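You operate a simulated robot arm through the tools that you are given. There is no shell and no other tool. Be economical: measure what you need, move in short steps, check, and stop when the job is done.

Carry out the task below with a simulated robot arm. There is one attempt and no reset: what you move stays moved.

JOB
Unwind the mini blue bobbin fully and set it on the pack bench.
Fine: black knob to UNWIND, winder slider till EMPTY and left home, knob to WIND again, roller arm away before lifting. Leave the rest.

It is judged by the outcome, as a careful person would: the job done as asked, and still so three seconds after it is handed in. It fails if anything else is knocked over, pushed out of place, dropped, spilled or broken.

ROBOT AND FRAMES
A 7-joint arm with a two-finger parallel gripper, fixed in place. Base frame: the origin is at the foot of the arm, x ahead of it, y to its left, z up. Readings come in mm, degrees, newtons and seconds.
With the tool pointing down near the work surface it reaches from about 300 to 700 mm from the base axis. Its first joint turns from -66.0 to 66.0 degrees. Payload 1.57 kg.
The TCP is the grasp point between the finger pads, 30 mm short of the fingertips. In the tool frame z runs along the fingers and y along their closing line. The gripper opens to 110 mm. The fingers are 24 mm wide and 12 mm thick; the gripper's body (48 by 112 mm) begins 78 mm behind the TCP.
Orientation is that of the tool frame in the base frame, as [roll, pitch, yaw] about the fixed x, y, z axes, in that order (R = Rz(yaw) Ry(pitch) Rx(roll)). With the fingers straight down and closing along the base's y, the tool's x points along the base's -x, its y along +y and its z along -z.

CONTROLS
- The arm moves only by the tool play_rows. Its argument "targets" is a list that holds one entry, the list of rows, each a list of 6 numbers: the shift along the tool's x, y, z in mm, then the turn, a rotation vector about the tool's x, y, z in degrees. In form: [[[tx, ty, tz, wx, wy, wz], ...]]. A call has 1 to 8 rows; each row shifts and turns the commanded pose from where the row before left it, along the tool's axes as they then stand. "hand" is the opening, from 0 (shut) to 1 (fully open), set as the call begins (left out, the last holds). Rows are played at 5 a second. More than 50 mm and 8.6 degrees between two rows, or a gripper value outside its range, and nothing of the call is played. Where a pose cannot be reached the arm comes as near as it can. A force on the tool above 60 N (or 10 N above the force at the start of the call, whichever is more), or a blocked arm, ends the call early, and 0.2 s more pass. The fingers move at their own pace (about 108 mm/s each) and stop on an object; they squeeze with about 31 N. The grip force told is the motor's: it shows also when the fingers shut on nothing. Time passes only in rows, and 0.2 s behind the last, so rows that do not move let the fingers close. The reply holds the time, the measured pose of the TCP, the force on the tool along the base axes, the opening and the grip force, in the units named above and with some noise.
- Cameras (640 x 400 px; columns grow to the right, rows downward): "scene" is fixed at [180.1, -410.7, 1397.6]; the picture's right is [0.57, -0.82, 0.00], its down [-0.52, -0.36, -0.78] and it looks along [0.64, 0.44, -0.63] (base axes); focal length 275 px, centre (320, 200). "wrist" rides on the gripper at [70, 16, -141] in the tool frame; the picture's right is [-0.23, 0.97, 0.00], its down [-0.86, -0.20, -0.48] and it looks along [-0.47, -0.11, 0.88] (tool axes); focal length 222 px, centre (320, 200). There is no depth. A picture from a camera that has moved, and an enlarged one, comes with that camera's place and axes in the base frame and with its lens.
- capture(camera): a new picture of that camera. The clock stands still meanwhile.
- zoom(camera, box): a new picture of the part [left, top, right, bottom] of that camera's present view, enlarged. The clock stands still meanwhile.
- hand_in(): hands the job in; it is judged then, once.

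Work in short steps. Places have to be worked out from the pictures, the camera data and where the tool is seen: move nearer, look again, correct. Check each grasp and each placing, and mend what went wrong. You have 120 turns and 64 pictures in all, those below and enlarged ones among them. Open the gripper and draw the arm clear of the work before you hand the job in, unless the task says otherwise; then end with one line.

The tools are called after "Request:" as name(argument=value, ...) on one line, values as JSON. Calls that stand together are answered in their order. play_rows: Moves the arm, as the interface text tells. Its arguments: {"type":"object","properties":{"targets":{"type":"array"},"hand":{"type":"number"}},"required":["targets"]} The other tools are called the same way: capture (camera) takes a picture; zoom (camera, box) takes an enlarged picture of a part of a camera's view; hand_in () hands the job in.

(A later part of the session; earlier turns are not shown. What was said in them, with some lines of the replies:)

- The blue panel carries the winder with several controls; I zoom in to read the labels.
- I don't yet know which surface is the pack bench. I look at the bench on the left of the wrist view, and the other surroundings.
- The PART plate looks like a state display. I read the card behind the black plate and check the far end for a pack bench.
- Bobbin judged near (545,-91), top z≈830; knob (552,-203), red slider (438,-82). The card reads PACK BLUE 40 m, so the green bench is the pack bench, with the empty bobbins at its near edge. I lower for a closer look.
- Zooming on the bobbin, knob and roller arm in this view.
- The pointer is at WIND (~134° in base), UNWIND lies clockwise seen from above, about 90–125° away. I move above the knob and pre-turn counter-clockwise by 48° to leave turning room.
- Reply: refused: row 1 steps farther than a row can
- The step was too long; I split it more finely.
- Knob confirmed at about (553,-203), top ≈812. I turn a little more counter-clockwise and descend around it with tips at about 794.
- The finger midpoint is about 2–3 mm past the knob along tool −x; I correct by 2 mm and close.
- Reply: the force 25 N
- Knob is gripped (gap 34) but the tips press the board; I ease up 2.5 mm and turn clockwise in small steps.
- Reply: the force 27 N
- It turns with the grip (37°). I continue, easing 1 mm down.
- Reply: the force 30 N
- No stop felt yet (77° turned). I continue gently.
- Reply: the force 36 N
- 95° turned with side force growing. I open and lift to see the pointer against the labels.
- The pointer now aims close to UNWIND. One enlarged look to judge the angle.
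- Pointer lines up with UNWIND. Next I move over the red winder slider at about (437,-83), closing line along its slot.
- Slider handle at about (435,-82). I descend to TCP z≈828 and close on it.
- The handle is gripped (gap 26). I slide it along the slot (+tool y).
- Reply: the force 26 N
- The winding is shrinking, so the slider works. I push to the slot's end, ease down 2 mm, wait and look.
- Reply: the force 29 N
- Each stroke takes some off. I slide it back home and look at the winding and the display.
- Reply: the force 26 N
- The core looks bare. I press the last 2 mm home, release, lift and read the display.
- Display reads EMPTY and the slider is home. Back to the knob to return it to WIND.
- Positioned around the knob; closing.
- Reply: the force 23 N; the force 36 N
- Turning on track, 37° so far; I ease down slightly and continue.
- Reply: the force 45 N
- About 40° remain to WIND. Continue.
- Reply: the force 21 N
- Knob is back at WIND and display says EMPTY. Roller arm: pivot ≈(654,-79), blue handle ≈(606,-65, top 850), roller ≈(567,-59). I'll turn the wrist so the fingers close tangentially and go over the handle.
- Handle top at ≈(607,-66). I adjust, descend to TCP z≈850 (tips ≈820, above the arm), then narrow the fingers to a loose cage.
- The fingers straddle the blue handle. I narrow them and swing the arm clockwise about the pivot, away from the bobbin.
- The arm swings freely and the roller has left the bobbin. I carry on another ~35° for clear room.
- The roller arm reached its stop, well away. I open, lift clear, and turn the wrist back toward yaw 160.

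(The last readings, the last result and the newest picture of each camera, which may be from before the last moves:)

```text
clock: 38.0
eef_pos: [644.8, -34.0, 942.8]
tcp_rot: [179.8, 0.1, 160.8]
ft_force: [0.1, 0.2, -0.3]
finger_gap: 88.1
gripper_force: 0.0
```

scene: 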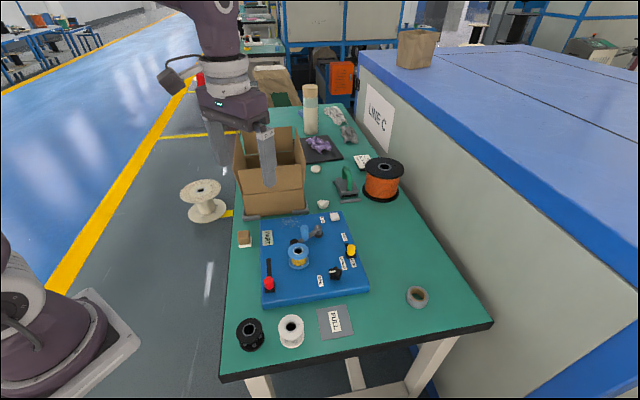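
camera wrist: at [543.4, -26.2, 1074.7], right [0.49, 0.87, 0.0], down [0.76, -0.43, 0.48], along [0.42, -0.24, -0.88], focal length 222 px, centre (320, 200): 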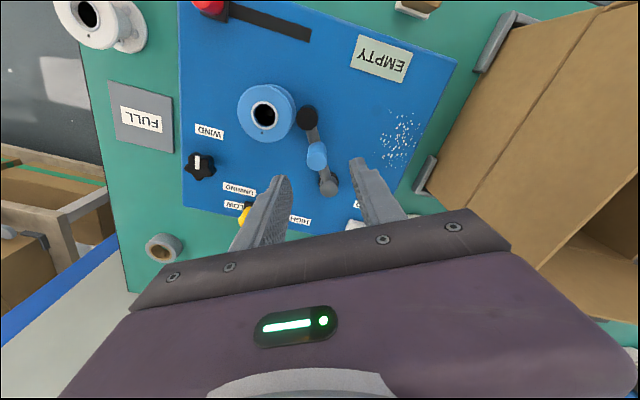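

Now over the bobbin at about (545,-91).

Request:
play_rows(targets=[[[25.2, -28.9, 0, 0, 0, 0], [25.2, -28.9, 0, 0, 0, 0], [25.2, -28.9, 0, 0, 0, 0], [0, 0, 20, 0, 0, 0], [0, 0, 0, 0, 0, 0]]])

Request:
capture(camera="wrist")

Request:
zoom(camera="scene", box=[250, 205, 378, 285])

```text
clock: 39.2
eef_pos: [544.9, -91.6, 922.9]
tcp_rot: [180.0, 0.1, 160.5]
ft_force: [0.5, -0.1, -0.6]
finger_gap: 88.2
gripper_force: 0.1
```

```text
23 pictures are left
camera wrist: at [485.4, -52.3, 1063.3], right [0.54, 0.84, 0.0], down [0.74, -0.47, 0.48], along [0.4, -0.26, -0.88], focal length 222 px, centre (320, 200)
```

wrist: 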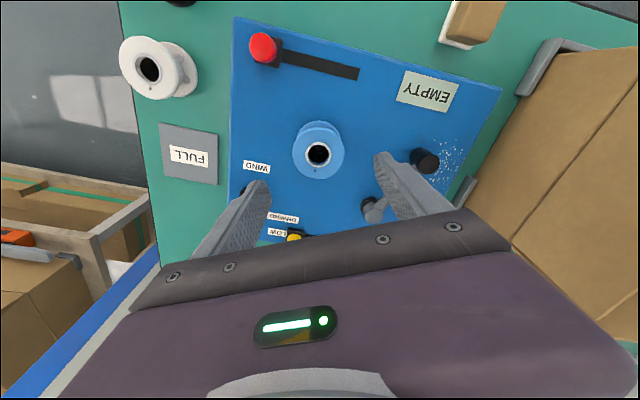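

```text
5.00 times, centred on (314, 245) of scene
camera zoom: at [180.1, -410.7, 1397.6], right [0.57, -0.82, 0.0], down [-0.52, -0.36, -0.78], along [0.64, 0.44, -0.63], focal length 1374 px, centre (350, -25)
```

zoom: 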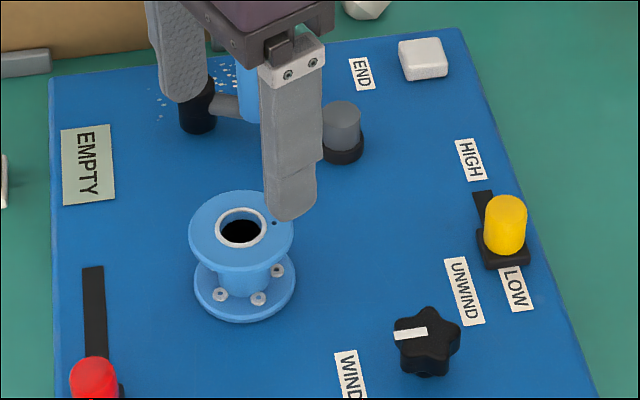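

Bobbin confirmed at (544,-92). Descending to TCP z≈825 with fingers wide.

Request:
play_rows(targets=[[[0.8, -0.5, 45, 0, 0, 0], [0, 0, 38, 0, 0, 0], [0, 0, 15, 0, 0, 0], [0, 0, 0, 0, 0, 0]]])

Request:
play_rows(targets=[[[0, 0, 0, 0, 0, 0], [0, 0, 0, 0, 0, 0], [0, 0, 0, 0, 0, 0]]], hand=0.4)

Request:
zoom(camera="scene", box=[250, 205, 378, 285])

```text
clock: 40.2
eef_pos: [544.7, -86.9, 825.5]
tcp_rot: [179.9, -0.1, 160.5]
ft_force: [-0.2, -0.7, 0.0]
finger_gap: 88.2
gripper_force: 0.0
```

```text
clock: 41.0
eef_pos: [543.9, -89.9, 824.6]
tcp_rot: [179.9, 0.0, 160.6]
ft_force: [-4.2, -15.0, -0.7]
finger_gap: 55.0
gripper_force: 31.3
```

```text
5.00 times, centred on (314, 245) of scene
camera zoom: at [180.0, -411.0, 1397.5], right [0.57, -0.82, 0.0], down [-0.52, -0.36, -0.78], along [0.64, 0.44, -0.63], focal length 1374 px, centre (350, -25)
```

zoom: 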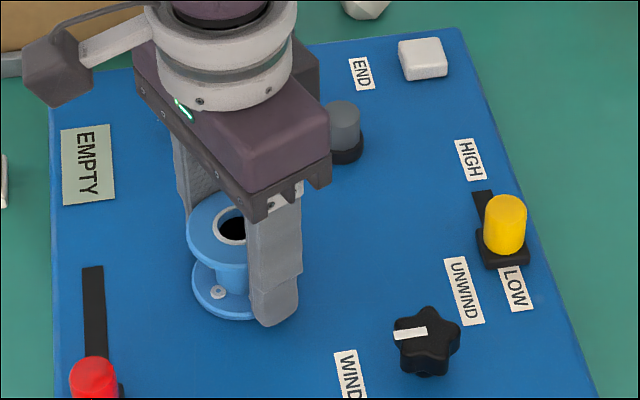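

Bobbin gripped (55 mm). I relieve the side force with a 2.5 mm shift and lift straight.

Request:
play_rows(targets=[[[0, -2.5, 0, 0, 0, 0], [0, 0, -6, 0, 0, 0], [0, 0, -10, 0, 0, 0], [0, 0, -15, 0, 0, 0], [0, 0, -20, 0, 0, 0]]], hand=0.3)

Request:
zoom(camera="scene", box=[250, 205, 378, 285])

```text
clock: 42.2
eef_pos: [545.4, -93.9, 876.0]
tcp_rot: [179.8, 0.0, 160.6]
ft_force: [-0.2, -0.4, -1.1]
finger_gap: 54.9
gripper_force: 31.2
```

```text
5.00 times, centred on (314, 245) of scene
camera zoom: at [180.1, -410.7, 1397.6], right [0.57, -0.82, 0.0], down [-0.52, -0.36, -0.78], along [0.64, 0.44, -0.63], focal length 1374 px, centre (350, -25)
```

zoom: 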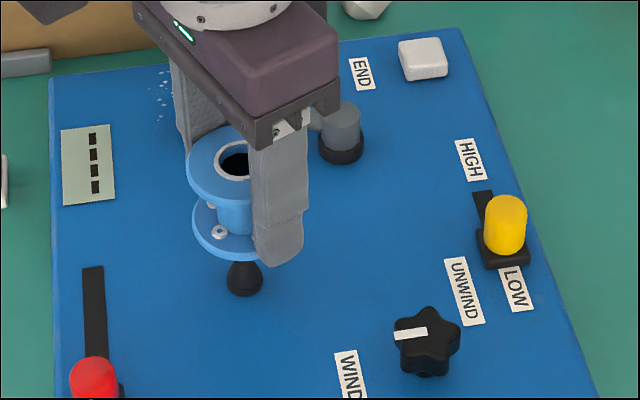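

Lifted cleanly, spindle is below. I raise more and carry it to the free spot on the bench at about (527,-330), past the FULL mat.

Request:
play_rows(targets=[[[0, 0, -30, 0, 0, 0], [-10.2, -38.1, 0, 0, 0, 0], [-10.2, -38.1, 0, 0, 0, 0], [-10.2, -38.1, 0, 0, 0, 0], [-10.2, -38.1, 0, 0, 0, 0], [-10.2, -38.1, 0, 0, 0, 0], [-10.2, -38.1, 0, 0, 0, 0], [0, 0, 0, 0, 0, 0]]])

Request:
capture(camera="scene")

Request:
capture(camera="wrist")

```text
clock: 44.0
eef_pos: [529.2, -330.2, 903.4]
tcp_rot: [179.9, 0.0, 160.7]
ft_force: [0.4, 0.2, -1.3]
finger_gap: 55.2
gripper_force: 30.9
```

```text
19 pictures are left
```

scene: 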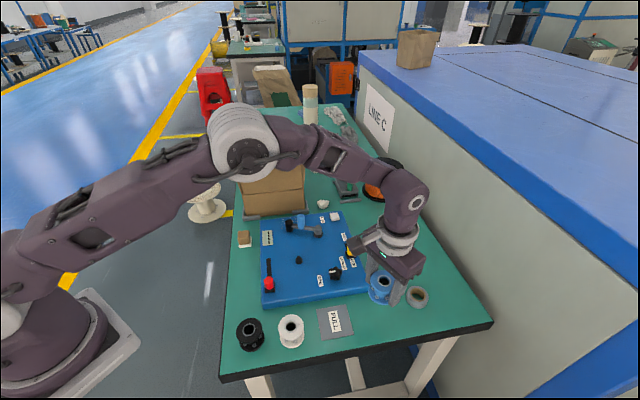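

```text
18 pictures are left
camera wrist: at [468.2, -292.8, 1044.6], right [0.54, 0.84, 0.0], down [0.74, -0.47, 0.48], along [0.4, -0.26, -0.88], focal length 222 px, centre (320, 200)
```

wrist: 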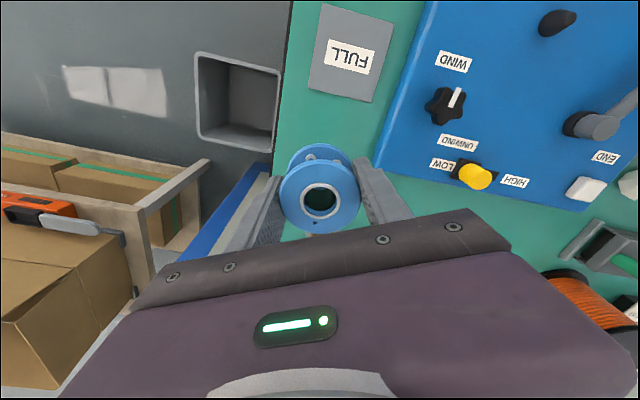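

The spot below, between the FULL mat and the tape roll, is free. I descend to near the bench, then slowly to contact.

Request:
play_rows(targets=[[[0, 0, 40, 0, 0, 0], [0, 0, 35, 0, 0, 0], [0, 0, 23, 0, 0, 0], [0, 0, 0, 0, 0, 0]]])

Request:
zoom(camera="scene", box=[310, 270, 438, 350])

```text
clock: 45.0
eef_pos: [525.1, -327.4, 805.0]
tcp_rot: [-180.0, 0.0, 160.6]
ft_force: [-0.9, -0.3, -1.1]
finger_gap: 55.0
gripper_force: 31.3
```

```text
5.00 times, centred on (374, 310) of scene
camera zoom: at [180.1, -410.7, 1397.6], right [0.57, -0.82, 0.0], down [-0.52, -0.36, -0.78], along [0.64, 0.44, -0.63], focal length 1374 px, centre (50, -350)
```

zoom: 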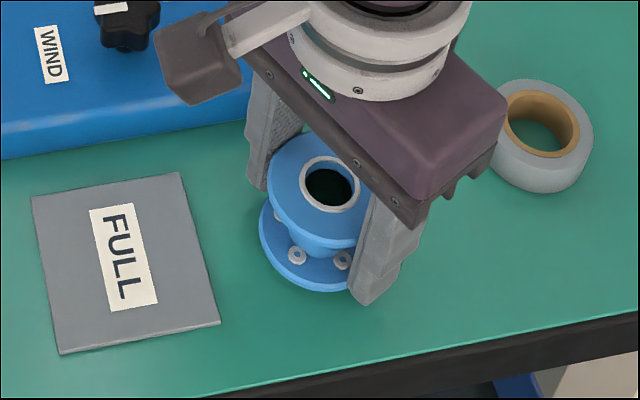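

Clear all round. Slow lowering until contact shows in the force.

Request:
play_rows(targets=[[[0, 0, 4, 0, 0, 0], [0, 0, 3, 0, 0, 0], [0, 0, 2, 0, 0, 0], [0, 0, 0, 0, 0, 0]]])

```text
clock: 46.0
eef_pos: [526.5, -329.7, 798.3]
tcp_rot: [179.9, -0.1, 160.6]
ft_force: [0.2, 0.3, -0.6]
finger_gap: 55.1
gripper_force: 30.8
```

Request:
play_rows(targets=[[[0, 0, 1.5, 0, 0, 0], [0, 0, 1.5, 0, 0, 0], [0, 0, 1, 0, 0, 0], [0, 0, 0, 0, 0, 0]]])

```text
clock: 47.0
eef_pos: [526.6, -328.8, 793.7]
tcp_rot: [-180.0, 0.1, 160.5]
ft_force: [-4.5, 1.7, 26.5]
finger_gap: 55.0
gripper_force: 30.7
```

Contact at z≈794 (26 N). I ease up 0.5 mm, open to clear both sides, and rise.

Request:
play_rows(targets=[[[0, 0, -0.5, 0, 0, 0], [0, 0, 0, 0, 0, 0], [0, 0, 0, 0, 0, 0]]], hand=0.72)

Request:
play_rows(targets=[[[0, 0, -20, 0, 0, 0], [0, 0, -40, 0, 0, 0], [0, 0, -45, 0, 0, 0], [0, 0, -45, 0, 0, 0], [0, 0, -45, 0, 0, 0], [0, 0, -45, 0, 0, 0]]])

Request:
capture(camera="scene")

Request:
zoom(camera="scene", box=[230, 205, 438, 355])

```text
clock: 47.8
eef_pos: [525.0, -329.1, 793.5]
tcp_rot: [-180.0, -0.1, 160.5]
ft_force: [0.9, 0.3, -0.8]
finger_gap: 79.3
gripper_force: 0.1
```

```text
clock: 49.2
eef_pos: [524.9, -329.6, 1033.7]
tcp_rot: [179.9, 0.0, 160.6]
ft_force: [0.2, 0.6, 0.5]
finger_gap: 79.0
gripper_force: 0.0
```

```text
16 pictures are left
```

scene: 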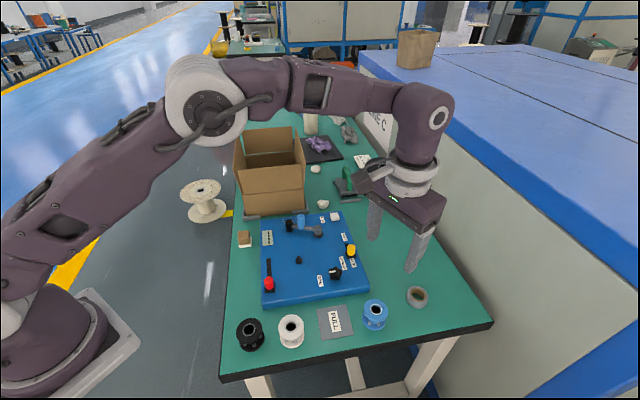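

```text
2.67 times, centred on (334, 280) of scene
camera zoom: at [180.1, -410.7, 1397.6], right [0.57, -0.82, 0.0], down [-0.52, -0.36, -0.78], along [0.64, 0.44, -0.63], focal length 733 px, centre (283, -13)
```

zoom: 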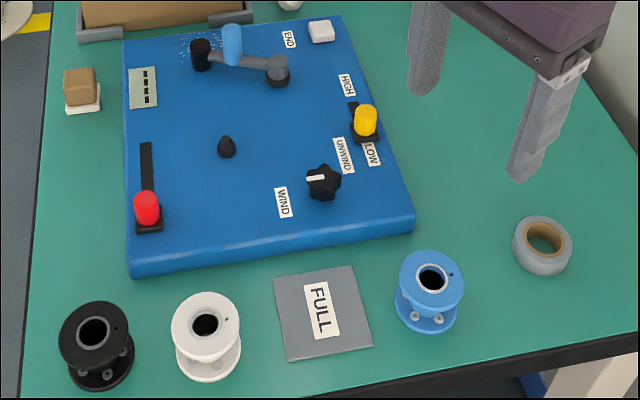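

The bobbin stands empty on the bench, the slider is home, the knob is at WIND, the roller arm is away and the gripper is clear. Handing in.

Request:
hand_in()

```text
The job is handed in.
```

The mini blue bobbin is fully unwound (the display read EMPTY) and stands on the green bench, with the slider home, the knob back at WIND and the roller arm swung away. I took the green bench to be the pack bench because a "PACK BLUE 40…" card lies on it, but no sign on the bench names it that.
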